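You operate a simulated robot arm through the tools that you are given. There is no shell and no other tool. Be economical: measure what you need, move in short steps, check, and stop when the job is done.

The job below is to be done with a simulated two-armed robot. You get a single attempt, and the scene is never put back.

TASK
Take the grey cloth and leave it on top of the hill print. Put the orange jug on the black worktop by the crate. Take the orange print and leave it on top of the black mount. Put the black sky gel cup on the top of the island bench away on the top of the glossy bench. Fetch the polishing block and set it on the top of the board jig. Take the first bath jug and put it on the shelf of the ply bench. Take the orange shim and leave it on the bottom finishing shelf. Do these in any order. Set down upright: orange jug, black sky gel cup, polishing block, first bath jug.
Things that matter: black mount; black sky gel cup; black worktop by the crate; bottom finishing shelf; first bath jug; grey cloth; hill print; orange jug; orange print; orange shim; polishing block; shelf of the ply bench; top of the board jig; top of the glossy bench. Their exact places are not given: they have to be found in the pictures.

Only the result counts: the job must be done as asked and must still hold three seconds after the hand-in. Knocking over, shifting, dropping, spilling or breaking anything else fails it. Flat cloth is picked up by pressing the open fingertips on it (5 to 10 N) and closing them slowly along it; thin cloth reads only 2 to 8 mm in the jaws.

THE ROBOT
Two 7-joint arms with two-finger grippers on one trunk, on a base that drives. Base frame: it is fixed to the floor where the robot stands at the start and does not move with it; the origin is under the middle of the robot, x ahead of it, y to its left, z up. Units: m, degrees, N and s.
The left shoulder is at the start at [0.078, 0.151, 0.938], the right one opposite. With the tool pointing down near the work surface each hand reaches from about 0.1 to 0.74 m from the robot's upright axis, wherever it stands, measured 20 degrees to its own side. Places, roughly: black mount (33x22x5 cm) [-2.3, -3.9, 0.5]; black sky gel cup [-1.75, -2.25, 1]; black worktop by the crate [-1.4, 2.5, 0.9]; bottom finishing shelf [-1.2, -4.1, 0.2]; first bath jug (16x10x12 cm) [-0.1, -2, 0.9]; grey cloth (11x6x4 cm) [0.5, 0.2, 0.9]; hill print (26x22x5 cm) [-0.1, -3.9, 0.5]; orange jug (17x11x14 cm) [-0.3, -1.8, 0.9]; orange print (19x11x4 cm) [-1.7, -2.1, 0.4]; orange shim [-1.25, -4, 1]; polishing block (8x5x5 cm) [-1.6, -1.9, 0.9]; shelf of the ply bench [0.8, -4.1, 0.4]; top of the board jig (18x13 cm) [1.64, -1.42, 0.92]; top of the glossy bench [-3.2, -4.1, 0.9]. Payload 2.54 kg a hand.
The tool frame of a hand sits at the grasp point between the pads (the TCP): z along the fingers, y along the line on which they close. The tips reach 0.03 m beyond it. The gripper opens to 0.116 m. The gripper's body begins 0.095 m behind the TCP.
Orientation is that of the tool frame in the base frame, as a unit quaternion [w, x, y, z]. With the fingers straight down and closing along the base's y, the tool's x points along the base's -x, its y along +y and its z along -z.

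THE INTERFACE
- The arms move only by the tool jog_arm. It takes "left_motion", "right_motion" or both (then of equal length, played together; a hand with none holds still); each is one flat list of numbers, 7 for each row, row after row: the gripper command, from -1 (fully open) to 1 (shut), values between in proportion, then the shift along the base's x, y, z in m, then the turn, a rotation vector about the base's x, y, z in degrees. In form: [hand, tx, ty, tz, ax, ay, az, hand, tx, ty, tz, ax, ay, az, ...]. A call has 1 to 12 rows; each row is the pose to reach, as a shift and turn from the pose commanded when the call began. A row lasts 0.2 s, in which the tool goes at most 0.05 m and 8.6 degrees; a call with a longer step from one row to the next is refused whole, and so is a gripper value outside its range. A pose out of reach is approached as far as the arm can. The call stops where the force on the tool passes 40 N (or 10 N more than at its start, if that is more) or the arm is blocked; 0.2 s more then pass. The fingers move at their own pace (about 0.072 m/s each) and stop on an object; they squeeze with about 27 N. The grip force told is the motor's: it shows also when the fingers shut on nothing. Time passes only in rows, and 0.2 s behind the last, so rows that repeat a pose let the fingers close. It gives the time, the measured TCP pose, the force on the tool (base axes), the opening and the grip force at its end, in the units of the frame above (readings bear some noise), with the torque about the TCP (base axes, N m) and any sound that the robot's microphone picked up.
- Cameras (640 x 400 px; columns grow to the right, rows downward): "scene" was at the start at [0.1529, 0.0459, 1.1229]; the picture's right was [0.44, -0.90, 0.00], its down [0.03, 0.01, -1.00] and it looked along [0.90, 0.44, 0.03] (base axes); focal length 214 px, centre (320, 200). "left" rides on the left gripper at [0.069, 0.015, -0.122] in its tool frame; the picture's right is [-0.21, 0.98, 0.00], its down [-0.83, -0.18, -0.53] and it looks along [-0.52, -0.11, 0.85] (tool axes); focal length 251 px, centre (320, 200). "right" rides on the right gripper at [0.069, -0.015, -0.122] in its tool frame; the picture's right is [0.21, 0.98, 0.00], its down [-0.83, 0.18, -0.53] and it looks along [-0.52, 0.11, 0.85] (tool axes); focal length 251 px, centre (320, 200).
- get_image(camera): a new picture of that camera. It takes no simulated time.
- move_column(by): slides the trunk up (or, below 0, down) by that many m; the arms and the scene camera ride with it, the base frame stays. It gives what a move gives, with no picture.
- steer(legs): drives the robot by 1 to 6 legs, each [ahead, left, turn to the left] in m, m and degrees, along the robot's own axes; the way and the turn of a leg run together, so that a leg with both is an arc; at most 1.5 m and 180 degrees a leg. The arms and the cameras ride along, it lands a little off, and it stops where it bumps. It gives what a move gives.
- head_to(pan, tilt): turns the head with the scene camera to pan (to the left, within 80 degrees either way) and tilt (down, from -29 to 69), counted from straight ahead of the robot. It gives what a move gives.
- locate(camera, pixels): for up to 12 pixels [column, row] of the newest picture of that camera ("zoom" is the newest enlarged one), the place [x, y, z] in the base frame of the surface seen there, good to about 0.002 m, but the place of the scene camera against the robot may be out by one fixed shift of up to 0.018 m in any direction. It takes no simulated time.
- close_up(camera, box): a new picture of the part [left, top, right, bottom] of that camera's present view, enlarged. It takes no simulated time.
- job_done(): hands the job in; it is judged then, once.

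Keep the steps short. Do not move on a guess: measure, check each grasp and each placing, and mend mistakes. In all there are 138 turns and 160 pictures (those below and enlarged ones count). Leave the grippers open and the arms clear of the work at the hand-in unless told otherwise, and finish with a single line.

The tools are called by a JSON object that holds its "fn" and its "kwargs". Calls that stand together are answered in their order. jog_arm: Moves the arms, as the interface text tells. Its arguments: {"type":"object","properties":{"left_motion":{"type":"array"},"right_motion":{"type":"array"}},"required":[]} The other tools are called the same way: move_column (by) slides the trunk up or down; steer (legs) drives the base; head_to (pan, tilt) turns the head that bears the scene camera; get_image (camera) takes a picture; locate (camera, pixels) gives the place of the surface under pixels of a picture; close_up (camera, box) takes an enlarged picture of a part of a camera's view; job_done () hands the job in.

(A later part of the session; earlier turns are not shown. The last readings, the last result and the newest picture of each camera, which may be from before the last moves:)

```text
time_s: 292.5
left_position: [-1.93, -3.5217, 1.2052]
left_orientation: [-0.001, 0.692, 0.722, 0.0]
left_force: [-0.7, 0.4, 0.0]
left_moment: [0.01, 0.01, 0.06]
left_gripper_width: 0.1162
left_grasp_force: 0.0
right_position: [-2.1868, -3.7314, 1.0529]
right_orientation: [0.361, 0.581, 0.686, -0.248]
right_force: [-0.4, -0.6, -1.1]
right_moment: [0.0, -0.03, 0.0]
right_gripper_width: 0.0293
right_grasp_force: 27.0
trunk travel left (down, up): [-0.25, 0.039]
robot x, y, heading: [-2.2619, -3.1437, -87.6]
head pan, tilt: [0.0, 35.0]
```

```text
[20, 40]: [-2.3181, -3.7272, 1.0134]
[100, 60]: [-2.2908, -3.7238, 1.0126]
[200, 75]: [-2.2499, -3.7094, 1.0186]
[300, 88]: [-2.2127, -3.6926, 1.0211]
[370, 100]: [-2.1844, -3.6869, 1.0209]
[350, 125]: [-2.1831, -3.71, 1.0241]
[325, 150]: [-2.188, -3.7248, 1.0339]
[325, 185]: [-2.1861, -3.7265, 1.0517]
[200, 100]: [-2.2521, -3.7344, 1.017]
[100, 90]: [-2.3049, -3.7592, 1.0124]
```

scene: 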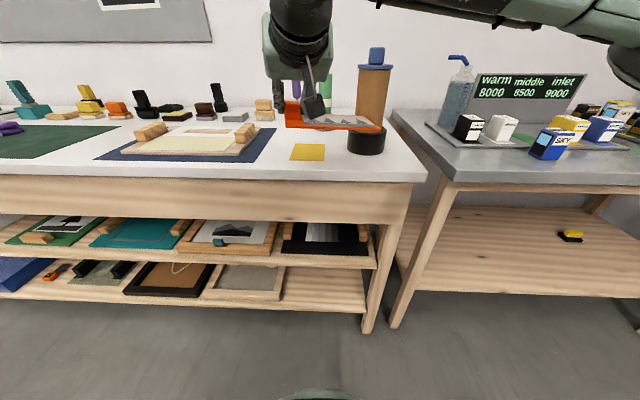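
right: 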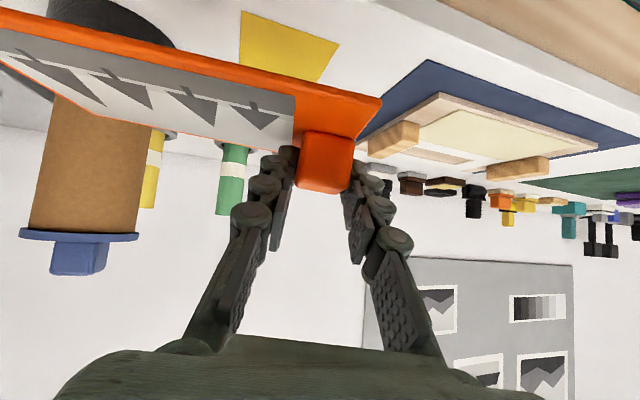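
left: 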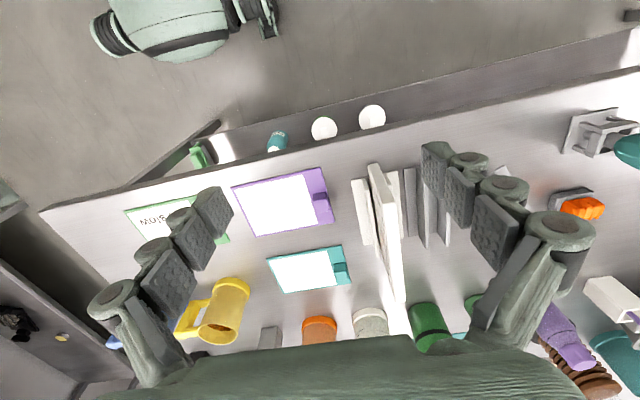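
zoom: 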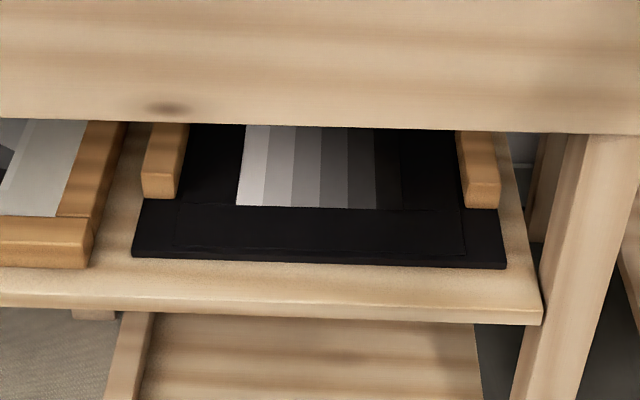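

The print's long axis is yawed about 17° and its far end droops about 3°. I'll back off, lower the trunk, and turn the hand by [-10,3,-17]° to square it while bringing it down to shelf height.

{"fn": "steer", "kwargs": {"legs": [[-0.3, 0, 0]]}}

{"fn": "move_column", "kwargs": {"by": -0.25}}

{"fn": "jog_arm", "kwargs": {"right_motion": [1, 0, -0.01, -0.03, -2, 0.5, -3.3, 1, 0, -0.02, -0.06, -4, 1, -6.6, 1, 0, -0.03, -0.09, -6, 1.5, -10, 1, 0, -0.04, -0.12, -8, 2.3, -13.3, 1, 0, -0.05, -0.15, -10, 3, -16.7, 1, 0, -0.06, -0.18, -10, 3, -16.7, 1, 0, -0.06, -0.18, -10, 3, -16.7]}}

{"fn": "get_image", "kwargs": {"camera": "scene"}}

{"fn": "get_image", "kwargs": {"camera": "right"}}

{"fn": "locate", "kwargs": {"camera": "right", "pixels": [[20, 40], [100, 60], [200, 75], [300, 88], [370, 100], [350, 125], [325, 150], [325, 185], [200, 100], [100, 90]]}}

```text
time_s: 294.6
left_position: [-1.9435, -3.222, 1.2042]
left_orientation: [0.0, 0.692, 0.722, 0.0]
left_force: [-0.3, 0.5, 0.5]
left_moment: [-0.04, 0.02, -0.02]
left_gripper_width: 0.1159
left_grasp_force: 0.1
right_position: [-2.2003, -3.4304, 1.0542]
right_orientation: [0.36, 0.582, 0.685, -0.249]
right_force: [-0.4, 1.0, -0.1]
right_moment: [-0.04, -0.01, -0.02]
right_gripper_width: 0.029
right_grasp_force: 27.5
trunk travel left (down, up): [-0.25, 0.039]
robot x, y, heading: [-2.2719, -2.8511, -87.6]
head pan, tilt: [0.0, 35.0]
```

```text
time_s: 297.2
left_position: [-1.9431, -3.2222, 0.9533]
left_orientation: [0.0, 0.692, 0.722, 0.001]
left_force: [0.1, 0.0, -0.4]
left_moment: [-0.04, 0.0, 0.0]
left_gripper_width: 0.1158
left_grasp_force: 0.1
right_position: [-2.2006, -3.4305, 0.8045]
right_orientation: [0.361, 0.582, 0.685, -0.248]
right_force: [-0.3, -0.8, -0.4]
right_moment: [0.01, -0.01, -0.01]
right_gripper_width: 0.0295
right_grasp_force: 26.8
trunk travel left (down, up): [0.0, 0.289]
robot x, y, heading: [-2.2763, -2.8464, -87.6]
head pan, tilt: [0.0, 35.0]
```

```text
time_s: 298.8
left_position: [-1.9435, -3.2231, 0.9547]
left_orientation: [-0.001, 0.692, 0.722, 0.0]
left_force: [0.3, 0.2, 0.8]
left_moment: [-0.04, 0.01, 0.04]
left_gripper_width: 0.1162
left_grasp_force: 0.2
right_position: [-2.2021, -3.4902, 0.6208]
right_orientation: [0.353, 0.634, 0.579, -0.371]
right_force: [0.3, 0.2, -0.2]
right_moment: [0.02, -0.08, -0.02]
right_gripper_width: 0.0293
right_grasp_force: 27.1
trunk travel left (down, up): [0.0, 0.289]
robot x, y, heading: [-2.2751, -2.8514, -87.4]
head pan, tilt: [0.0, 35.0]
```

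```text
53 pictures are left
```

scene: 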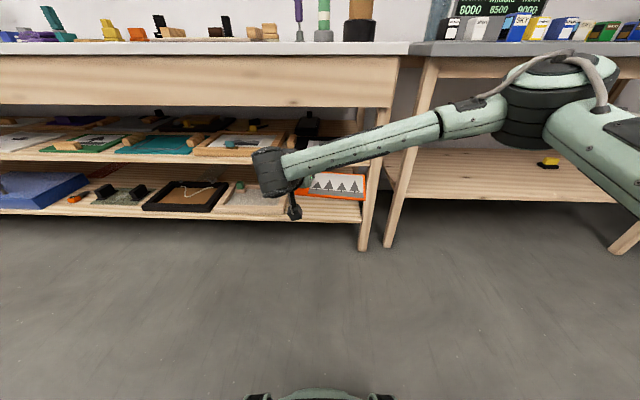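

```text
52 pictures are left
```

right: 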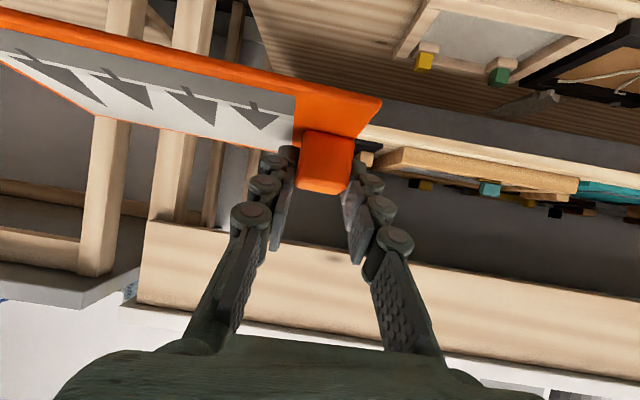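

```text
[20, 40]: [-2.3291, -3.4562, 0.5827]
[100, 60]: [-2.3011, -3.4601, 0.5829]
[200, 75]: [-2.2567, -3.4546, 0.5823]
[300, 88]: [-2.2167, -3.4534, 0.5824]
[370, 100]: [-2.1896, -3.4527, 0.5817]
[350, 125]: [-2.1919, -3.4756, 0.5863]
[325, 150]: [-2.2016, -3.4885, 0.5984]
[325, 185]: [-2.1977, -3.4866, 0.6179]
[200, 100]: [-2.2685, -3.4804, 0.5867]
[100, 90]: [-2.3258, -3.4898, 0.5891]
```

The print is now square (yaw ~1°) and pitched 10°, with its near edge at y -3.452, z .582. Driving in 0.30 m with the print between the handle bars.

{"fn": "steer", "kwargs": {"legs": [[0.3, 0.015, 0]]}}

{"fn": "get_image", "kwargs": {"camera": "right"}}

{"fn": "locate", "kwargs": {"camera": "right", "pixels": [[20, 40], [370, 100], [200, 75], [380, 125], [400, 130], [420, 150], [150, 40], [325, 170]]}}

{"fn": "head_to", "kwargs": {"pan": -10, "tilt": 40}}

{"fn": "get_image", "kwargs": {"camera": "scene"}}

```text
time_s: 300.8
left_position: [-1.9171, -3.5278, 0.9539]
left_orientation: [-0.001, 0.694, 0.72, -0.001]
left_force: [-0.5, 1.0, 0.2]
left_moment: [-0.01, -0.02, 0.02]
left_gripper_width: 0.1157
left_grasp_force: 0.0
right_position: [-2.1775, -3.7945, 0.6218]
right_orientation: [0.352, 0.636, 0.577, -0.372]
right_force: [-0.3, 0.3, 0.2]
right_moment: [0.05, -0.06, -0.02]
right_gripper_width: 0.029
right_grasp_force: 26.5
trunk travel left (down, up): [0.0, 0.289]
robot x, y, heading: [-2.2487, -3.1521, -87.8]
head pan, tilt: [0.0, 35.0]
```

```text
51 pictures are left
```

right: 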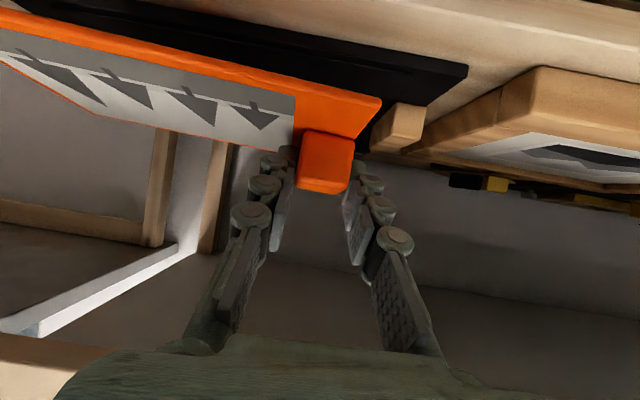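

```text
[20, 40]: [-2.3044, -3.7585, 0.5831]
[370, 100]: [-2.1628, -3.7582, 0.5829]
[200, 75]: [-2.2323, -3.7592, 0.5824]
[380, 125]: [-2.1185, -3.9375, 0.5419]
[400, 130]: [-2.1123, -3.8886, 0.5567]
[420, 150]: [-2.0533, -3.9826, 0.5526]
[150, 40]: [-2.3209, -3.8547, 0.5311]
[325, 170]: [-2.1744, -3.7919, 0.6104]
```

```text
time_s: 301.6
left_position: [-1.9181, -3.5271, 0.9535]
left_orientation: [-0.001, 0.694, 0.72, 0.001]
left_force: [0.3, 1.2, -0.4]
left_moment: [-0.03, -0.02, -0.01]
left_gripper_width: 0.1161
left_grasp_force: 0.2
right_position: [-2.1766, -3.7947, 0.6219]
right_orientation: [0.352, 0.635, 0.577, -0.373]
right_force: [-0.2, 0.0, -0.3]
right_moment: [0.03, -0.04, 0.0]
right_gripper_width: 0.0292
right_grasp_force: 27.2
trunk travel left (down, up): [0.0, 0.289]
robot x, y, heading: [-2.2511, -3.1506, -87.9]
head pan, tilt: [-10.0, 40.0]
```

```text
50 pictures are left
```

scene: 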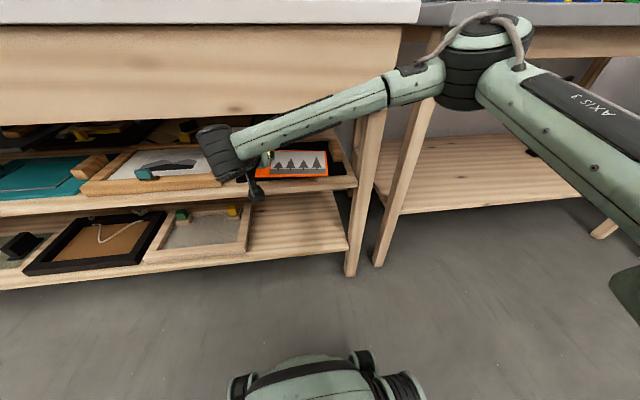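

Left edge at -2.16, clear of the bar at -2.12, and the mount surface is .531. Forward 97 mm, then down to near contact.

{"fn": "jog_arm", "kwargs": {"right_motion": [1, 0, -0.03, 0, 0, 0, 0, 1, 0, -0.06, 0, 0, 0, 0, 1, 0, -0.097, 0, 0, 0, 0, 1, 0, -0.097, -0.015, 0, 0, 0, 1, 0, -0.097, -0.03, 0, 0, 0, 1, 0, -0.097, -0.038, 0, 0, 0, 1, 0, -0.097, -0.038, 0, 0, 0]}}

{"fn": "get_image", "kwargs": {"camera": "right"}}

{"fn": "jog_arm", "kwargs": {"right_motion": [1, 0, 0, -0.003, 0, 0, 0, 1, 0, 0, -0.006, 0, 0, 0]}}

```text
time_s: 302.3
left_position: [-1.9179, -3.5274, 0.9541]
left_orientation: [-0.002, 0.694, 0.72, 0.0]
left_force: [-0.4, 0.5, 0.0]
left_moment: [-0.01, 0.0, -0.01]
left_gripper_width: 0.1158
left_grasp_force: 0.1
right_position: [-2.1736, -3.8701, 0.6149]
right_orientation: [0.347, 0.635, 0.584, -0.368]
right_force: [1.2, 0.6, -1.4]
right_moment: [-0.17, 0.0, -0.02]
right_gripper_width: 0.0291
right_grasp_force: 26.7
trunk travel left (down, up): [0.0, 0.289]
robot x, y, heading: [-2.2485, -3.1518, -88.1]
head pan, tilt: [-10.0, 40.0]
stopped in row 3 (right hand): the force on the tool passed its limit at 60 N (the readings are from after the stop); the commanded pose is now the measured one
```

```text
49 pictures are left
```

right: 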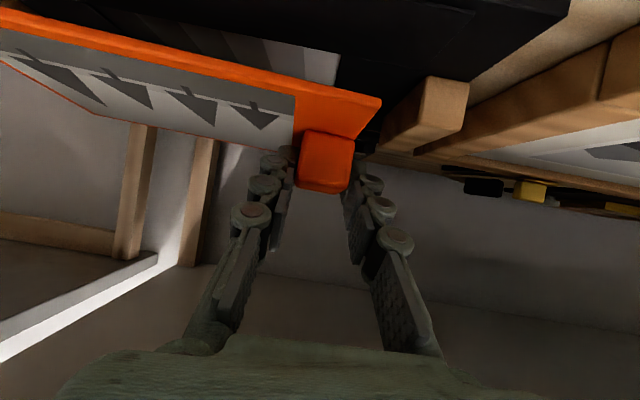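

```text
time_s: 302.9
left_position: [-1.9182, -3.5267, 0.9542]
left_orientation: [-0.001, 0.693, 0.721, -0.001]
left_force: [-0.6, -0.3, 0.5]
left_moment: [-0.01, 0.0, -0.04]
left_gripper_width: 0.1162
left_grasp_force: 0.0
right_position: [-2.1745, -3.8699, 0.6099]
right_orientation: [0.347, 0.634, 0.584, -0.369]
right_force: [0.4, 0.6, -0.5]
right_moment: [0.05, -0.04, -0.03]
right_gripper_width: 0.0293
right_grasp_force: 26.5
trunk travel left (down, up): [0.0, 0.289]
robot x, y, heading: [-2.2463, -3.1519, -87.7]
head pan, tilt: [-10.0, 40.0]
```

Something behind touched at 60 N, most likely the wrist against the drawer front. The print is unchanged in the hand. I'll lower first, which takes the wrist below the drawer edge, then go the rest of the way forward gently.

{"fn": "jog_arm", "kwargs": {"right_motion": [1, 0, 0.004, -0.01, 0, 0, 0, 1, 0, 0.004, -0.022, 0, 0, 0, 1, 0, -0.006, -0.023, 0, 0, 0, 1, 0, -0.014, -0.023, 0, 0, 0]}}

{"fn": "get_image", "kwargs": {"camera": "scene"}}

{"fn": "get_image", "kwargs": {"camera": "right"}}

{"fn": "locate", "kwargs": {"camera": "right", "pixels": [[20, 40], [370, 100], [200, 75], [150, 30], [420, 60], [325, 170], [400, 120], [100, 90]]}}

```text
time_s: 303.9
left_position: [-1.9172, -3.5265, 0.9543]
left_orientation: [0.0, 0.694, 0.72, 0.001]
left_force: [0.2, -0.1, 0.2]
left_moment: [0.03, 0.01, -0.04]
left_gripper_width: 0.116
left_grasp_force: 0.0
right_position: [-2.1739, -3.8837, 0.5869]
right_orientation: [0.347, 0.634, 0.584, -0.369]
right_force: [-0.4, -0.1, -1.5]
right_moment: [-0.03, -0.04, 0.04]
right_gripper_width: 0.029
right_grasp_force: 27.1
trunk travel left (down, up): [0.0, 0.289]
robot x, y, heading: [-2.2498, -3.1514, -88.0]
head pan, tilt: [-10.0, 40.0]
```

```text
48 pictures are left
```

scene: 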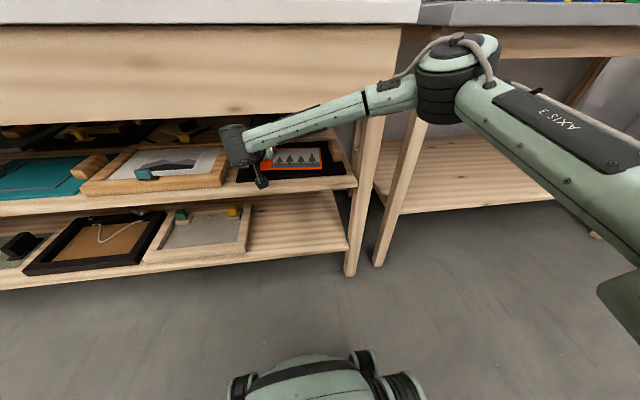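

```text
47 pictures are left
```

right: 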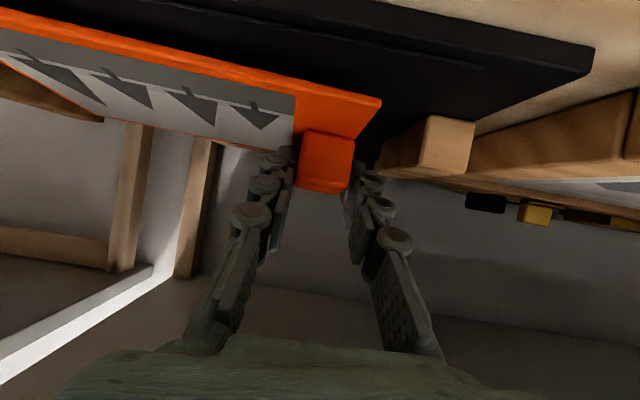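

```text
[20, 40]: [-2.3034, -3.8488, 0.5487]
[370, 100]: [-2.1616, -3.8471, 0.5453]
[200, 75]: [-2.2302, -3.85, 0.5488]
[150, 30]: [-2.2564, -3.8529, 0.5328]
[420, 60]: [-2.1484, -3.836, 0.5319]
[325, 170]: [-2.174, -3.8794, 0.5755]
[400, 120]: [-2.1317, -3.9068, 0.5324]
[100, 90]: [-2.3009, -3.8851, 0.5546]
```

The near edge is at y -3.848, with its underside ~8 mm over the mount. Creeping down.

{"fn": "jog_arm", "kwargs": {"right_motion": [1, 0, 0, -0.003, 0, 0, 0, 1, 0, 0, -0.006, 0, 0, 0, 1, 0, 0, -0.008, 0, 0, 0]}}

{"fn": "jog_arm", "kwargs": {"right_motion": [1, 0, 0, -0.003, 0, 0, 0]}}

```text
time_s: 304.7
left_position: [-1.9172, -3.5266, 0.954]
left_orientation: [-0.001, 0.693, 0.721, 0.0]
left_force: [0.3, -0.6, -1.2]
left_moment: [-0.02, -0.05, 0.0]
left_gripper_width: 0.116
left_grasp_force: 0.0
right_position: [-2.1746, -3.8838, 0.5777]
right_orientation: [0.348, 0.634, 0.584, -0.369]
right_force: [0.6, 0.1, -1.5]
right_moment: [0.02, -0.07, -0.03]
right_gripper_width: 0.0292
right_grasp_force: 27.3
trunk travel left (down, up): [0.0, 0.289]
robot x, y, heading: [-2.2465, -3.1498, -87.9]
head pan, tilt: [-10.0, 40.0]
```

```text
time_s: 305.1
left_position: [-1.9175, -3.5268, 0.9552]
left_orientation: [-0.001, 0.694, 0.72, 0.001]
left_force: [0.1, 0.2, -0.7]
left_moment: [0.02, 0.0, 0.0]
left_gripper_width: 0.1158
left_grasp_force: 0.0
right_position: [-2.1752, -3.8819, 0.575]
right_orientation: [0.347, 0.634, 0.584, -0.369]
right_force: [-0.2, 0.0, -0.1]
right_moment: [-0.02, -0.03, 0.05]
right_gripper_width: 0.029
right_grasp_force: 27.1
trunk travel left (down, up): [0.0, 0.289]
robot x, y, heading: [-2.2489, -3.1502, -87.5]
head pan, tilt: [-10.0, 40.0]
```

About at contact. 3 mm more, open a little, and withdraw along the tool axis.

{"fn": "jog_arm", "kwargs": {"right_motion": [1, 0, 0, -0.003, 0, 0, 0, 0.3, 0, 0, -0.003, 0, 0, 0, 0.1, 0, 0, -0.003, 0, 0, 0, 0.1, 0, 0, -0.003, 0, 0, 0, 0.1, 0, 0.02, 0.007, 0, 0, 0, 0.1, 0, 0.05, 0.022, 0, 0, 0, 0.1, 0, 0.09, 0.035, 0, 0, 0, 0.1, 0, 0.13, 0.045, 0, 0, 0, 0.1, 0, 0.17, 0.05, 0, 0, 0]}}

{"fn": "steer", "kwargs": {"legs": [[-0.25, 0, 0]]}}

{"fn": "get_image", "kwargs": {"camera": "scene"}}

{"fn": "close_up", "kwargs": {"camera": "scene", "box": [200, 120, 400, 220]}}

```text
time_s: 307.1
left_position: [-1.9178, -3.5283, 0.9537]
left_orientation: [0.0, 0.693, 0.721, 0.0]
left_force: [-0.3, -0.1, -1.2]
left_moment: [-0.02, -0.02, 0.02]
left_gripper_width: 0.1161
left_grasp_force: 0.1
right_position: [-2.177, -3.7129, 0.625]
right_orientation: [0.348, 0.634, 0.583, -0.37]
right_force: [-0.2, -0.1, 0.1]
right_moment: [-0.01, 0.02, -0.02]
right_gripper_width: 0.0523
right_grasp_force: 0.0
trunk travel left (down, up): [0.0, 0.289]
robot x, y, heading: [-2.2493, -3.1532, -87.8]
head pan, tilt: [-10.0, 40.0]
```

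```text
time_s: 309.0
left_position: [-1.9287, -3.2755, 0.9526]
left_orientation: [-0.001, 0.695, 0.719, 0.001]
left_force: [-0.9, -0.6, 0.8]
left_moment: [-0.02, 0.0, 0.03]
left_gripper_width: 0.1159
left_grasp_force: 0.0
right_position: [-2.1865, -3.4611, 0.6241]
right_orientation: [0.347, 0.636, 0.582, -0.37]
right_force: [-0.7, 0.0, 0.3]
right_moment: [0.01, 0.04, -0.03]
right_gripper_width: 0.0522
right_grasp_force: 0.0
trunk travel left (down, up): [0.0, 0.289]
robot x, y, heading: [-2.2613, -2.9009, -88.1]
head pan, tilt: [-10.0, 40.0]
```

```text
46 pictures are left
```

scene: 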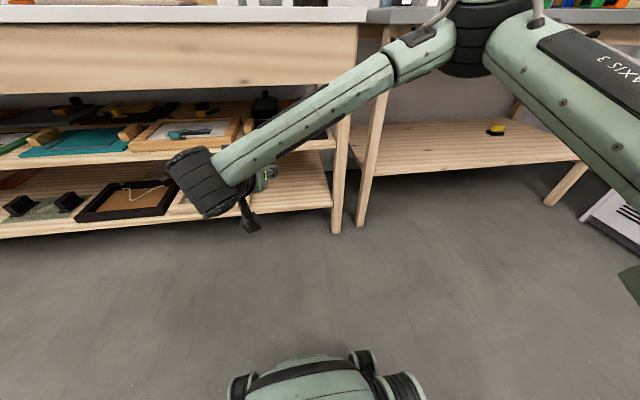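

```text
3.20 times, centred on (300, 170) of scene
```

zoom: 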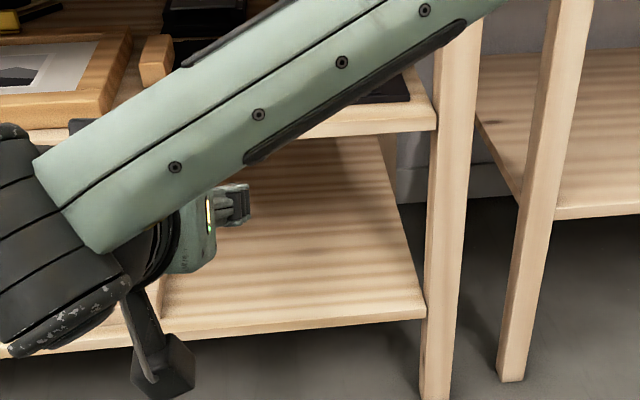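

Folding the right arm up so I can see the mount.

{"fn": "jog_arm", "kwargs": {"right_motion": [-1, 0, 0.01, 0.035, 6.2, 0, 0, -1, 0, 0.02, 0.07, 12.4, 0, 0, -1, 0, 0.03, 0.1, 18.6, 0, 0, -1, 0, 0.04, 0.14, 24.8, 0, 0, -1, 0, 0.05, 0.17, 31, 0, 0, -1, 0, 0.06, 0.2, 37.2, 0, 0, -1, 0, 0.08, 0.23, 43.4, 0, 0, -1, 0, 0.1, 0.26, 49.6, 0, 0, -1, 0, 0.12, 0.29, 55.8, 0, 0, -1, 0, 0.14, 0.31, 62, 0, 0]}}

{"fn": "close_up", "kwargs": {"camera": "scene", "box": [160, 90, 360, 200]}}

{"fn": "move_column", "kwargs": {"by": 0.27}}

{"fn": "head_to", "kwargs": {"pan": -35, "tilt": 25}}

{"fn": "get_image", "kwargs": {"camera": "scene"}}

```text
time_s: 311.2
left_position: [-1.929, -3.2757, 0.9546]
left_orientation: [-0.002, 0.695, 0.719, 0.0]
left_force: [0.5, 0.1, -0.3]
left_moment: [0.01, 0.0, -0.02]
left_gripper_width: 0.1157
left_grasp_force: 0.0
right_position: [-2.1891, -3.3204, 0.9349]
right_orientation: [-0.03, 0.723, 0.69, -0.016]
right_force: [-0.5, 0.2, -0.1]
right_moment: [-0.01, -0.04, 0.02]
right_gripper_width: 0.1158
right_grasp_force: 0.1
trunk travel left (down, up): [0.0, 0.289]
robot x, y, heading: [-2.2597, -2.9013, -88.1]
head pan, tilt: [-10.0, 40.0]
```

```text
3.20 times, centred on (260, 145) of scene
```

zoom: 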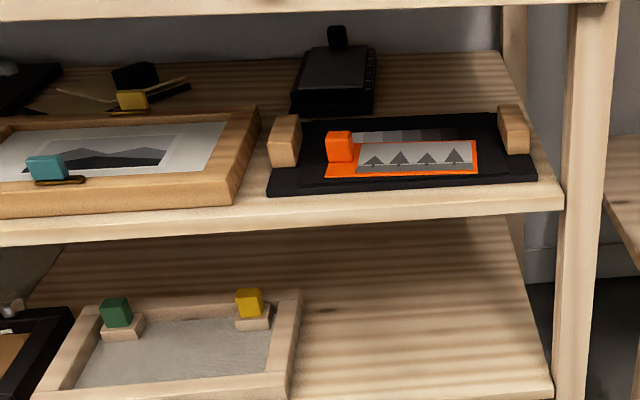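

```text
time_s: 313.9
left_position: [-1.9289, -3.2765, 1.224]
left_orientation: [-0.001, 0.695, 0.719, 0.0]
left_force: [-0.3, 0.5, 0.0]
left_moment: [0.01, -0.01, 0.03]
left_gripper_width: 0.1162
left_grasp_force: 0.0
right_position: [-2.1892, -3.3217, 1.2042]
right_orientation: [-0.029, 0.724, 0.689, -0.016]
right_force: [-1.8, 0.1, -0.6]
right_moment: [0.01, 0.02, 0.02]
right_gripper_width: 0.1159
right_grasp_force: 0.1
trunk travel left (down, up): [-0.27, 0.019]
robot x, y, heading: [-2.2575, -2.8988, -88.0]
head pan, tilt: [-10.0, 40.0]
```

```text
time_s: 314.8
left_position: [-1.9287, -3.2764, 1.2236]
left_orientation: [-0.001, 0.695, 0.719, 0.0]
left_force: [-0.3, 0.3, -0.1]
left_moment: [0.01, 0.0, 0.01]
left_gripper_width: 0.1158
left_grasp_force: 0.1
right_position: [-2.1892, -3.3221, 1.2048]
right_orientation: [-0.03, 0.723, 0.69, -0.017]
right_force: [0.1, 0.3, 0.5]
right_moment: [0.02, 0.01, -0.03]
right_gripper_width: 0.116
right_grasp_force: 0.0
trunk travel left (down, up): [-0.27, 0.019]
robot x, y, heading: [-2.2588, -2.903, -88.1]
head pan, tilt: [-35.0, 25.0]
```

```text
43 pictures are left
```

scene: 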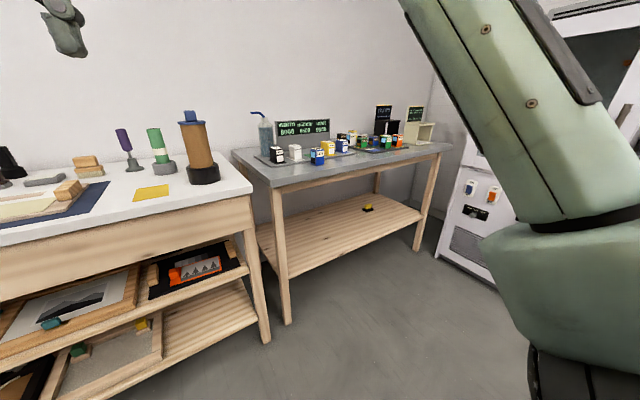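

The orange print lies on the black mount. Now the gel cup: turning back to the island.

{"fn": "steer", "kwargs": {"legs": [[0, 0, 178], [0.15, -0.5, 0]]}}

{"fn": "head_to", "kwargs": {"pan": 0, "tilt": 35}}

{"fn": "get_image", "kwargs": {"camera": "right"}}

{"fn": "get_image", "kwargs": {"camera": "scene"}}

```text
time_s: 327.6
left_position: [-2.0842, -2.3583, 1.224]
left_orientation: [0.0, 0.713, -0.701, 0.0]
left_force: [-0.2, -0.1, -0.6]
left_moment: [0.01, 0.03, -0.02]
left_gripper_width: 0.1161
left_grasp_force: 0.1
right_position: [-1.8219, -2.3169, 1.2048]
right_orientation: [0.017, -0.683, 0.729, -0.03]
right_force: [-0.2, -0.4, -0.1]
right_moment: [0.0, 0.06, 0.02]
right_gripper_width: 0.116
right_grasp_force: 0.2
trunk travel left (down, up): [-0.27, 0.019]
robot x, y, heading: [-1.7591, -2.7401, 90.9]
head pan, tilt: [-35.0, 25.0]
```

```text
time_s: 328.6
left_position: [-2.0843, -2.3586, 1.2241]
left_orientation: [0.0, 0.713, -0.701, 0.001]
left_force: [0.2, 0.3, 0.3]
left_moment: [0.01, 0.0, -0.02]
left_gripper_width: 0.1158
left_grasp_force: 0.0
right_position: [-1.823, -2.3179, 1.2047]
right_orientation: [0.017, -0.683, 0.73, -0.03]
right_force: [0.0, -0.4, 0.2]
right_moment: [-0.05, -0.01, -0.02]
right_gripper_width: 0.1158
right_grasp_force: 0.0
trunk travel left (down, up): [-0.27, 0.019]
robot x, y, heading: [-1.7624, -2.7383, 90.8]
head pan, tilt: [0.0, 35.0]
```

```text
42 pictures are left
```

right: 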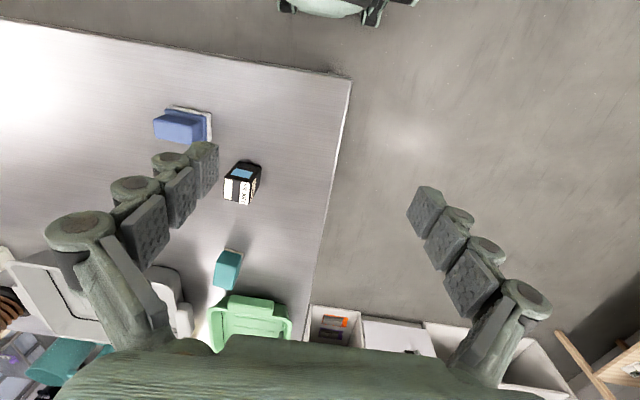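

```text
41 pictures are left
```

scene: 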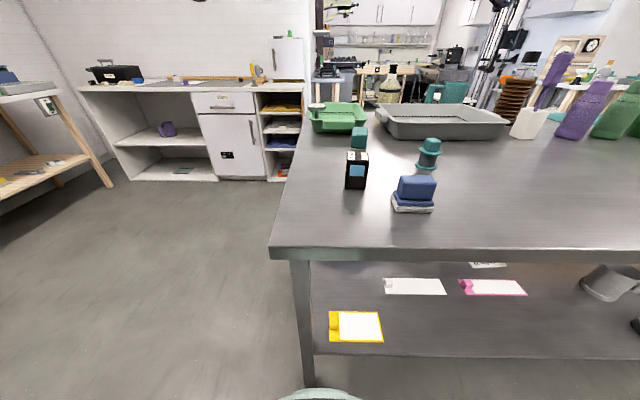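

{"fn": "close_up", "kwargs": {"camera": "right", "box": [140, 90, 340, 300]}}

{"fn": "locate", "kwargs": {"camera": "right", "pixels": [[225, 190], [252, 194], [240, 200], [241, 172], [258, 170], [238, 182], [217, 260], [240, 260], [218, 285], [236, 288], [228, 268], [270, 220]]}}

```text
1.90 times, centred on (240, 195) of right
```

zoom: 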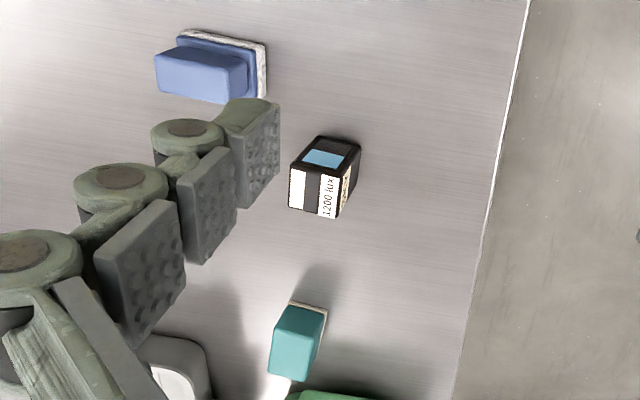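

```text
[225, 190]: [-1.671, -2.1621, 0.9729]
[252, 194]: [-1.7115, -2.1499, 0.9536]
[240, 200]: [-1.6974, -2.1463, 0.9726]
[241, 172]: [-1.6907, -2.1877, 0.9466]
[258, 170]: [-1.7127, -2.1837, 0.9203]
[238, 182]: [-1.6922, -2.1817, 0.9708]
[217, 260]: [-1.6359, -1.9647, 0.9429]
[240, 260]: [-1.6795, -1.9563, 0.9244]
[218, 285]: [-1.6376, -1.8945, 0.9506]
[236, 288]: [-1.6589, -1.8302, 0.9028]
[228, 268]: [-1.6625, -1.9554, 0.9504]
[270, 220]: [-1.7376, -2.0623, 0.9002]
```

The cup spans x -1.712..-1.671, y -2.187..-2.145, top .973. The teal block behind it (x -1.677..-1.636, y -1.957..-1.88) fits the polishing block. I'll straighten the right hand and bring it over the cup.

{"fn": "jog_arm", "kwargs": {"right_motion": [-0.4, 0.03, 0.025, -0.02, 0.3, 1, 1, -0.4, 0.06, 0.05, -0.04, 0.6, 1.9, 2, -0.4, 0.09, 0.08, -0.06, 0.9, 2.9, 3, -0.4, 0.115, 0.115, -0.08, 1.2, 3.8, 4, -0.4, 0.132, 0.152, -0.1, 1.2, 3.8, 4, -0.4, 0.132, 0.152, -0.14, 1.2, 3.8, 4, -0.4, 0.132, 0.152, -0.175, 1.2, 3.8, 4, -0.4, 0.132, 0.152, -0.175, 1.2, 3.8, 4]}}

{"fn": "get_image", "kwargs": {"camera": "right"}}

{"fn": "locate", "kwargs": {"camera": "right", "pixels": [[300, 120], [335, 125], [318, 120], [318, 145], [318, 100]]}}

```text
time_s: 330.4
left_position: [-2.0831, -2.3588, 1.2241]
left_orientation: [0.0, 0.712, -0.702, 0.001]
left_force: [1.2, 0.6, 0.0]
left_moment: [0.0, -0.03, 0.02]
left_gripper_width: 0.1164
left_grasp_force: 0.0
right_position: [-1.6915, -2.1659, 1.03]
right_orientation: [-0.001, 0.709, -0.705, -0.001]
right_force: [-0.4, -0.3, 0.2]
right_moment: [-0.01, -0.01, 0.0]
right_gripper_width: 0.081
right_grasp_force: 0.1
trunk travel left (down, up): [-0.27, 0.019]
robot x, y, heading: [-1.7614, -2.7386, 91.0]
head pan, tilt: [0.0, 35.0]
```

```text
39 pictures are left
```

right: 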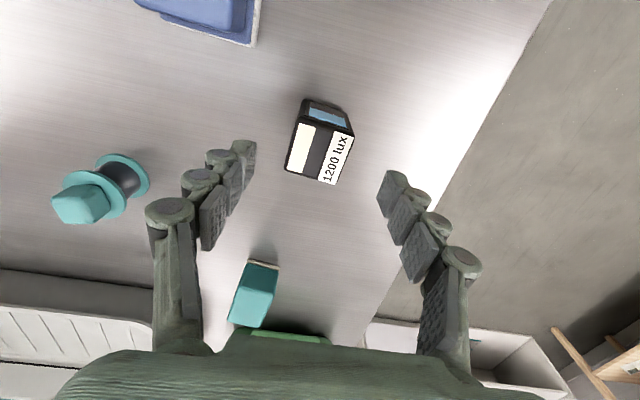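

```text
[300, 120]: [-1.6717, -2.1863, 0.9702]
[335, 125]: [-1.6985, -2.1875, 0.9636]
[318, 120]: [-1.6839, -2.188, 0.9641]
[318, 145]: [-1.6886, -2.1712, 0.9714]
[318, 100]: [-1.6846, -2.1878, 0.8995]
```

Centred. Descending 78 mm, closing and lifting.

{"fn": "jog_arm", "kwargs": {"right_motion": [-0.4, 0, 0, -0.04, 0, 0, 0, -0.4, 0, 0, -0.078, 0, 0, 0, 0.1, 0, 0, -0.078, 0, 0, 0, 0.6, 0, 0, -0.078, 0, 0, 0, 1, 0, 0, -0.078, 0, 0, 0, 1, 0, 0, -0.078, 0, 0, 0]}}

{"fn": "jog_arm", "kwargs": {"right_motion": [1, 0, 0, 0.02, 0, 0, 0, 1, 0, 0, 0.05, 0, 0, 0, 1, 0, 0, 0.09, 0, 0, 0, 1, 0, 0, 0.13, 0, 0, 0, 1, 0, -0.03, 0.15, 0, 0, 0, 1, 0, -0.07, 0.16, 0, 0, 0, 1, 0, -0.11, 0.16, 0, 0, 0, 1, 0, -0.15, 0.16, 0, 0, 0]}}

{"fn": "steer", "kwargs": {"legs": [[-0.2, 0, 0], [0, 1.2, 0]]}}

{"fn": "steer", "kwargs": {"legs": [[0, 0, 175]]}}

{"fn": "head_to", "kwargs": {"pan": 0, "tilt": 30}}

{"fn": "get_image", "kwargs": {"camera": "scene"}}

```text
time_s: 331.8
left_position: [-2.0837, -2.3577, 1.2245]
left_orientation: [0.0, 0.713, -0.701, 0.001]
left_force: [-0.1, -0.9, 0.5]
left_moment: [0.0, -0.03, -0.02]
left_gripper_width: 0.1159
left_grasp_force: 0.0
right_position: [-1.6909, -2.1664, 0.9506]
right_orientation: [-0.001, 0.709, -0.706, -0.001]
right_force: [-0.3, 0.3, 2.4]
right_moment: [0.05, 0.03, -0.06]
right_gripper_width: 0.0452
right_grasp_force: 26.9
trunk travel left (down, up): [-0.27, 0.019]
robot x, y, heading: [-1.7609, -2.7402, 90.9]
head pan, tilt: [0.0, 35.0]
```

```text
time_s: 333.6
left_position: [-2.0831, -2.3588, 1.2234]
left_orientation: [0.0, 0.713, -0.701, -0.001]
left_force: [-0.3, -0.4, 1.6]
left_moment: [0.01, 0.02, -0.01]
left_gripper_width: 0.116
left_grasp_force: 0.0
right_position: [-1.6891, -2.3151, 1.1132]
right_orientation: [-0.001, 0.708, -0.706, -0.001]
right_force: [-0.2, -0.8, -1.8]
right_moment: [0.0, 0.02, 0.01]
right_gripper_width: 0.0452
right_grasp_force: 27.2
trunk travel left (down, up): [-0.27, 0.019]
robot x, y, heading: [-1.7582, -2.7436, 90.9]
head pan, tilt: [0.0, 35.0]
```

```text
time_s: 346.4
left_position: [-3.2486, -2.5521, 1.2238]
left_orientation: [0.0, -0.703, 0.712, -0.001]
left_force: [-0.2, -0.1, -0.3]
left_moment: [-0.05, 0.0, -0.02]
left_gripper_width: 0.1164
left_grasp_force: 0.0
right_position: [-2.8523, -2.5188, 1.1127]
right_orientation: [0.0, -0.699, 0.715, 0.0]
right_force: [-0.4, 0.8, -2.6]
right_moment: [0.0, -0.02, 0.01]
right_gripper_width: 0.0453
right_grasp_force: 26.9
trunk travel left (down, up): [-0.27, 0.019]
robot x, y, heading: [-2.9396, -2.9428, 89.4]
head pan, tilt: [0.0, 35.0]
```

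```text
time_s: 354.3
left_position: [-2.6465, -3.3533, 1.2242]
left_orientation: [-0.001, 0.73, 0.684, 0.0]
left_force: [1.1, -0.3, 0.4]
left_moment: [0.0, -0.01, 0.01]
left_gripper_width: 0.1161
left_grasp_force: 0.0
right_position: [-3.0443, -3.365, 1.113]
right_orientation: [0.0, 0.734, 0.679, 0.0]
right_force: [0.0, 0.1, -1.4]
right_moment: [0.05, 0.02, -0.01]
right_gripper_width: 0.0451
right_grasp_force: 27.1
trunk travel left (down, up): [-0.27, 0.019]
robot x, y, heading: [-2.9371, -2.9474, -93.7]
head pan, tilt: [0.0, 35.0]
```

```text
time_s: 354.9
left_position: [-2.6473, -3.3525, 1.223]
left_orientation: [-0.002, 0.73, 0.683, -0.001]
left_force: [0.1, -0.1, -0.8]
left_moment: [-0.01, -0.03, 0.02]
left_gripper_width: 0.1162
left_grasp_force: 0.1
right_position: [-3.0437, -3.3649, 1.1127]
right_orientation: [0.0, 0.734, 0.679, -0.001]
right_force: [0.0, 0.2, -1.5]
right_moment: [0.02, -0.02, 0.02]
right_gripper_width: 0.0449
right_grasp_force: 26.8
trunk travel left (down, up): [-0.27, 0.019]
robot x, y, heading: [-2.9383, -2.9421, -93.7]
head pan, tilt: [0.0, 30.0]
```

```text
38 pictures are left
```

scene: 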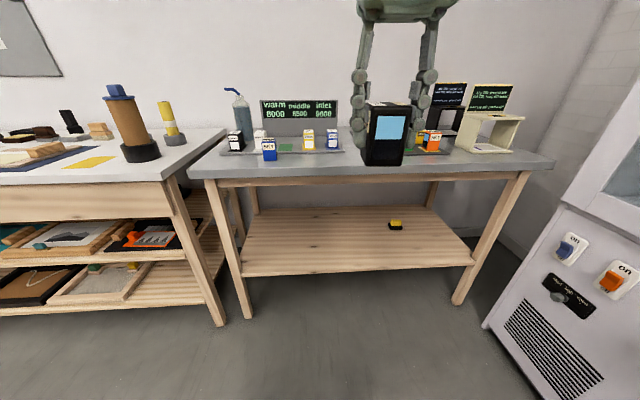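

The cup is held at 0.045. Measuring the free front strip of the glossy bench.

{"fn": "locate", "kwargs": {"camera": "scene", "pixels": [[310, 165], [355, 158], [358, 165], [430, 162], [480, 165], [520, 163], [268, 155], [340, 153], [415, 152], [380, 178], [440, 152], [350, 150]]}}

{"fn": "close_up", "kwargs": {"camera": "scene", "box": [210, 80, 550, 190]}}

```text
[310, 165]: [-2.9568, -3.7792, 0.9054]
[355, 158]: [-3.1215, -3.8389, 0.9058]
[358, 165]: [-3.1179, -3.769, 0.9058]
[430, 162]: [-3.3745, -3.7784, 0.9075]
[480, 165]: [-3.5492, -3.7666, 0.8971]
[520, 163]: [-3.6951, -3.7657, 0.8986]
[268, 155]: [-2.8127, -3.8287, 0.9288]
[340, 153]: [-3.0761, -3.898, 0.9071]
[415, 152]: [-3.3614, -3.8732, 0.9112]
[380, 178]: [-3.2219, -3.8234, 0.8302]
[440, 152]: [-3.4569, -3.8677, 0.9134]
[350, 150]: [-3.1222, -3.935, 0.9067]
```

```text
1.88 times, centred on (380, 135) of scene
```

zoom: 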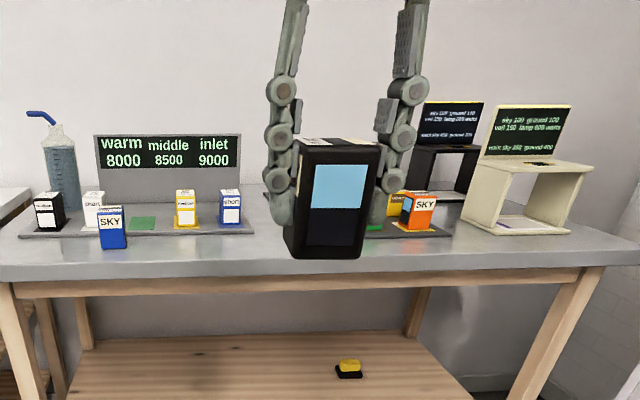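

Bare bench at x≈-3.12, y -3.77..-3.94. Driving up, then moving over it.

{"fn": "steer", "kwargs": {"legs": [[0.37, 0, 0]]}}

{"fn": "jog_arm", "kwargs": {"right_motion": [1, -0.015, -0.025, 0, 0, 0, 0, 1, -0.03, -0.05, 0, 0, 0, 0, 1, -0.05, -0.09, -0.02, 0, 0, 0, 1, -0.05, -0.09, -0.06, 0, 0, 0, 1, -0.05, -0.09, -0.1, 0, 0, 0, 1, -0.05, -0.09, -0.1, 0, 0, 0]}}

{"fn": "get_image", "kwargs": {"camera": "right"}}

{"fn": "locate", "kwargs": {"camera": "right", "pixels": [[240, 150], [400, 150], [320, 90], [320, 250], [200, 200], [420, 220], [300, 70]]}}

```text
time_s: 357.3
left_position: [-2.67, -3.7163, 1.2231]
left_orientation: [-0.001, 0.729, 0.684, 0.0]
left_force: [-0.1, -0.3, 0.3]
left_moment: [-0.02, 0.0, 0.05]
left_gripper_width: 0.1158
left_grasp_force: 0.0
right_position: [-3.0676, -3.7289, 1.1131]
right_orientation: [-0.002, 0.733, 0.68, 0.0]
right_force: [-0.6, -0.4, -1.9]
right_moment: [0.03, -0.02, 0.01]
right_gripper_width: 0.0452
right_grasp_force: 27.0
trunk travel left (down, up): [-0.27, 0.019]
robot x, y, heading: [-2.9613, -3.3106, -93.7]
head pan, tilt: [0.0, 30.0]
```

```text
time_s: 358.7
left_position: [-2.671, -3.7153, 1.2241]
left_orientation: [0.0, 0.73, 0.684, 0.0]
left_force: [-0.6, -0.7, -0.9]
left_moment: [-0.02, 0.01, 0.01]
left_gripper_width: 0.1161
left_grasp_force: 0.1
right_position: [-3.117, -3.8167, 1.0125]
right_orientation: [0.001, 0.733, 0.68, 0.0]
right_force: [0.4, 0.8, -1.3]
right_moment: [0.01, 0.01, -0.01]
right_gripper_width: 0.0455
right_grasp_force: 26.5
trunk travel left (down, up): [-0.27, 0.019]
robot x, y, heading: [-2.9627, -3.3024, -93.7]
head pan, tilt: [0.0, 30.0]
```

```text
36 pictures are left
```

right: 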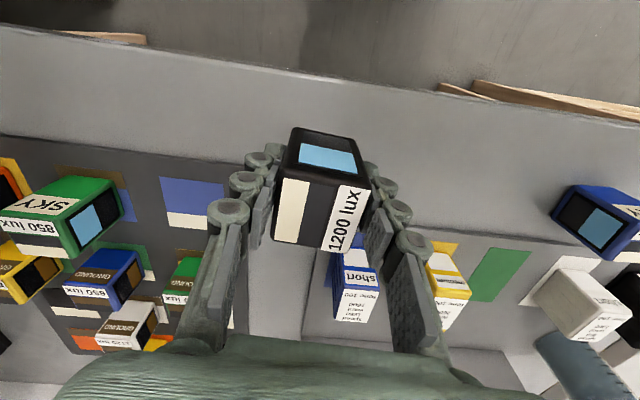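

```text
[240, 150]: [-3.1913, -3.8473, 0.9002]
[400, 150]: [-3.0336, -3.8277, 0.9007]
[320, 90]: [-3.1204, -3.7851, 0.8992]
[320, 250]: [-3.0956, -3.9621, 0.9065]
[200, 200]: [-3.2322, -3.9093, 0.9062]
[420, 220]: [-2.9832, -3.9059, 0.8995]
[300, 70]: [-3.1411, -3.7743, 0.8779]
```

The bench edge is at about -3.778, and the trays begin at -3.87. I'll go 15 mm deeper and lower.

{"fn": "jog_arm", "kwargs": {"right_motion": [1, 0, -0.015, -0.03, 0, 0, 0, 1, 0, -0.015, -0.05, 0, 0, 0, 1, 0, -0.015, -0.056, 0, 0, 0, 1, 0, -0.015, -0.059, 0, 0, 0]}}

{"fn": "jog_arm", "kwargs": {"right_motion": [1, 0, 0, -0.002, 0, 0, 0, 1, 0, 0, -0.004, 0, 0, 0]}}

```text
time_s: 359.7
left_position: [-2.6698, -3.7164, 1.2234]
left_orientation: [-0.001, 0.729, 0.684, 0.001]
left_force: [-0.2, -0.6, 1.0]
left_moment: [0.0, 0.0, 0.01]
left_gripper_width: 0.1162
left_grasp_force: 0.2
right_position: [-3.1162, -3.8328, 0.9532]
right_orientation: [0.002, 0.733, 0.68, 0.0]
right_force: [0.0, 0.7, -2.5]
right_moment: [0.02, -0.02, 0.03]
right_gripper_width: 0.045
right_grasp_force: 27.5
trunk travel left (down, up): [-0.27, 0.019]
robot x, y, heading: [-2.9592, -3.3113, -93.8]
head pan, tilt: [0.0, 30.0]
```

```text
time_s: 360.3
left_position: [-2.671, -3.7154, 1.2247]
left_orientation: [-0.001, 0.73, 0.683, 0.0]
left_force: [-0.6, 0.3, -0.2]
left_moment: [0.0, 0.01, -0.01]
left_gripper_width: 0.1161
left_grasp_force: 0.0
right_position: [-3.118, -3.8334, 0.9512]
right_orientation: [0.001, 0.734, 0.679, -0.002]
right_force: [-0.2, 0.3, 4.4]
right_moment: [0.06, 0.01, -0.03]
right_gripper_width: 0.0453
right_grasp_force: 27.3
trunk travel left (down, up): [-0.27, 0.019]
robot x, y, heading: [-2.9601, -3.3049, -94.1]
head pan, tilt: [0.0, 30.0]
```

Contact. Opening, rising, and checking.

{"fn": "jog_arm", "kwargs": {"right_motion": [0.1, 0, 0, 0, 0, 0, 0, -0.2, 0, 0, 0, 0, 0, 0, -0.2, 0, 0, 0.0, 0, 0, 0, -0.2, 0, 0, 0.03, 0, 0, 0, -0.2, 0, 0, 0.07, 0, 0, 0, -0.2, 0, 0, 0.11, 0, 0, 0, -0.2, 0, 0, 0.15, 0, 0, 0, -0.2, 0, 0.03, 0.18, 0, 0, 0, -0.2, 0, 0.07, 0.2, 0, 0, 0]}}

{"fn": "get_image", "kwargs": {"camera": "right"}}

{"fn": "steer", "kwargs": {"legs": [[-0.37, 0, 0], [0, 0, -176], [0, -1.2, 0]]}}

{"fn": "head_to", "kwargs": {"pan": 0, "tilt": 35}}

```text
time_s: 362.3
left_position: [-2.6714, -3.7152, 1.2248]
left_orientation: [-0.001, 0.73, 0.684, 0.0]
left_force: [0.4, 1.4, -0.3]
left_moment: [-0.02, 0.01, 0.0]
left_gripper_width: 0.1159
left_grasp_force: 0.1
right_position: [-3.1157, -3.762, 1.1518]
right_orientation: [0.0, 0.734, 0.68, 0.0]
right_force: [-0.5, -0.1, -0.1]
right_moment: [0.0, -0.02, 0.01]
right_gripper_width: 0.0695
right_grasp_force: 0.1
trunk travel left (down, up): [-0.27, 0.019]
robot x, y, heading: [-2.96, -3.3074, -93.5]
head pan, tilt: [0.0, 30.0]
```

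```text
35 pictures are left
```

right: 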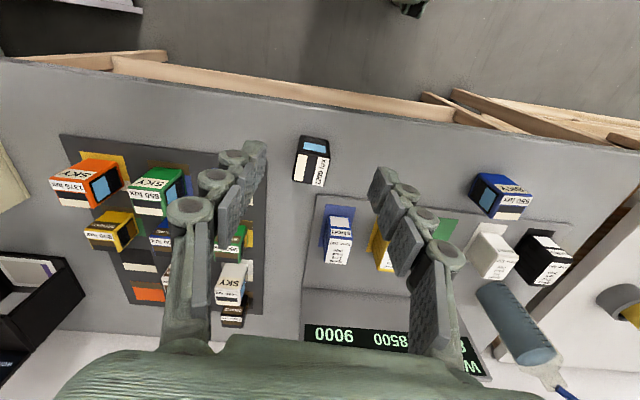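

```text
time_s: 383.2
left_position: [-2.071, -2.5711, 1.2237]
left_orientation: [0.0, -0.704, 0.711, -0.001]
left_force: [0.0, 0.1, 0.7]
left_moment: [0.01, 0.0, 0.0]
left_gripper_width: 0.1161
left_grasp_force: 0.2
right_position: [-1.6292, -2.4983, 1.1508]
right_orientation: [0.0, -0.7, 0.714, 0.001]
right_force: [0.0, 0.4, 0.1]
right_moment: [-0.02, -0.01, -0.02]
right_gripper_width: 0.0694
right_grasp_force: 0.0
trunk travel left (down, up): [-0.27, 0.019]
robot x, y, heading: [-1.7564, -2.9634, 89.6]
head pan, tilt: [0.0, 30.0]
```

```text
time_s: 383.9
left_position: [-2.0716, -2.5719, 1.2239]
left_orientation: [0.0, -0.704, 0.71, -0.001]
left_force: [-1.1, 0.3, -0.7]
left_moment: [0.01, 0.0, -0.08]
left_gripper_width: 0.116
left_grasp_force: 0.0
right_position: [-1.6303, -2.4996, 1.1496]
right_orientation: [0.0, -0.701, 0.714, -0.001]
right_force: [1.1, 0.7, 0.4]
right_moment: [0.01, -0.02, 0.03]
right_gripper_width: 0.0698
right_grasp_force: 0.1
trunk travel left (down, up): [-0.27, 0.019]
robot x, y, heading: [-1.7608, -2.9609, 89.7]
head pan, tilt: [0.0, 35.0]
```

The gel cup stands on the glossy bench. The polishing block at (-1.657,-1.918) is too deep from either long side but close to the island's end at x=-1.80, so I'll drive round to that end.

{"fn": "steer", "kwargs": {"legs": [[0, 0.52, 0], [1.02, 0, 0], [0, 0, -90]]}}

{"fn": "head_to", "kwargs": {"pan": 0, "tilt": 40}}

{"fn": "get_image", "kwargs": {"camera": "scene"}}

```text
time_s: 398.2
left_position: [-1.8679, -1.6372, 1.2249]
left_orientation: [-0.001, 0.012, 1.0, -0.001]
left_force: [0.5, 0.7, 0.6]
left_moment: [-0.01, 0.0, 0.0]
left_gripper_width: 0.1158
left_grasp_force: 0.0
right_position: [-1.8018, -2.0785, 1.1511]
right_orientation: [0.001, 0.016, 1.0, -0.001]
right_force: [0.3, -0.3, 0.8]
right_moment: [0.01, 0.02, 0.0]
right_gripper_width: 0.0695
right_grasp_force: 0.0
trunk travel left (down, up): [-0.27, 0.019]
robot x, y, heading: [-2.2626, -1.945, -1.1]
head pan, tilt: [0.0, 35.0]
```

```text
time_s: 398.9
left_position: [-1.8672, -1.6372, 1.2244]
left_orientation: [-0.001, 0.011, 1.0, -0.001]
left_force: [-0.5, 0.6, 0.3]
left_moment: [-0.01, 0.02, 0.02]
left_gripper_width: 0.1162
left_grasp_force: 0.0
right_position: [-1.8012, -2.0787, 1.1506]
right_orientation: [0.001, 0.017, 1.0, -0.001]
right_force: [-0.8, 0.2, 0.1]
right_moment: [-0.01, 0.01, 0.05]
right_gripper_width: 0.0696
right_grasp_force: 0.0
trunk travel left (down, up): [-0.27, 0.019]
robot x, y, heading: [-2.2623, -1.9459, -1.5]
head pan, tilt: [0.0, 40.0]
```

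```text
34 pictures are left
```

scene: 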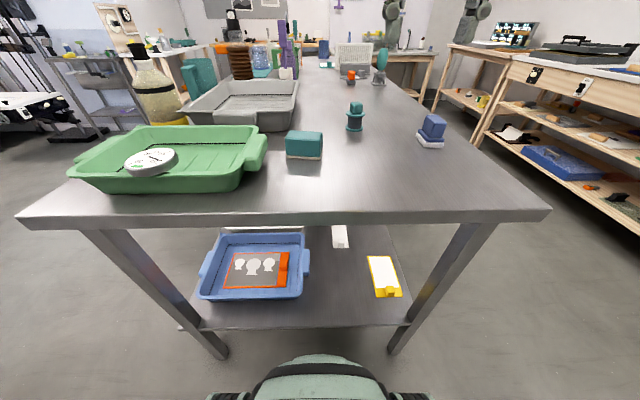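

The teal block is at (303,145) beside the green tray. Measuring both.

{"fn": "close_up", "kwargs": {"camera": "scene", "box": [240, 100, 380, 180]}}

{"fn": "locate", "kwargs": {"camera": "zoom", "pixels": [[210, 160], [375, 165], [210, 200], [290, 150], [370, 140], [205, 250], [375, 260], [120, 190], [90, 160], [290, 200], [290, 300]]}}

{"fn": "get_image", "kwargs": {"camera": "left"}}

```text
4.57 times, centred on (310, 140) of scene
```

zoom: 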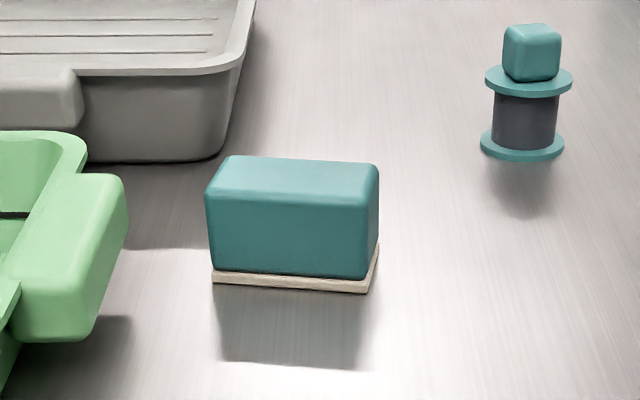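

```text
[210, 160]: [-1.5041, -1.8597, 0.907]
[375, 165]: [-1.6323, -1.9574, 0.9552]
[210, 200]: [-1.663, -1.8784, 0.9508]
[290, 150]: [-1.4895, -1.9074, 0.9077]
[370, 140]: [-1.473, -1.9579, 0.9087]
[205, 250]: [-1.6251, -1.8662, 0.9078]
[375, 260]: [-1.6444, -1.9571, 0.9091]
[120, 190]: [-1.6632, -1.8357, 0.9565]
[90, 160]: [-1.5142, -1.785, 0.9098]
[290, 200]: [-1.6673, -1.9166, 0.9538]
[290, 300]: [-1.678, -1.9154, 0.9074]
```

```text
32 pictures are left
```

left: 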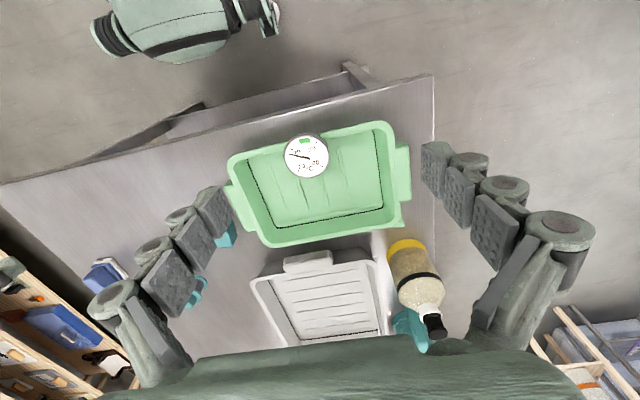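

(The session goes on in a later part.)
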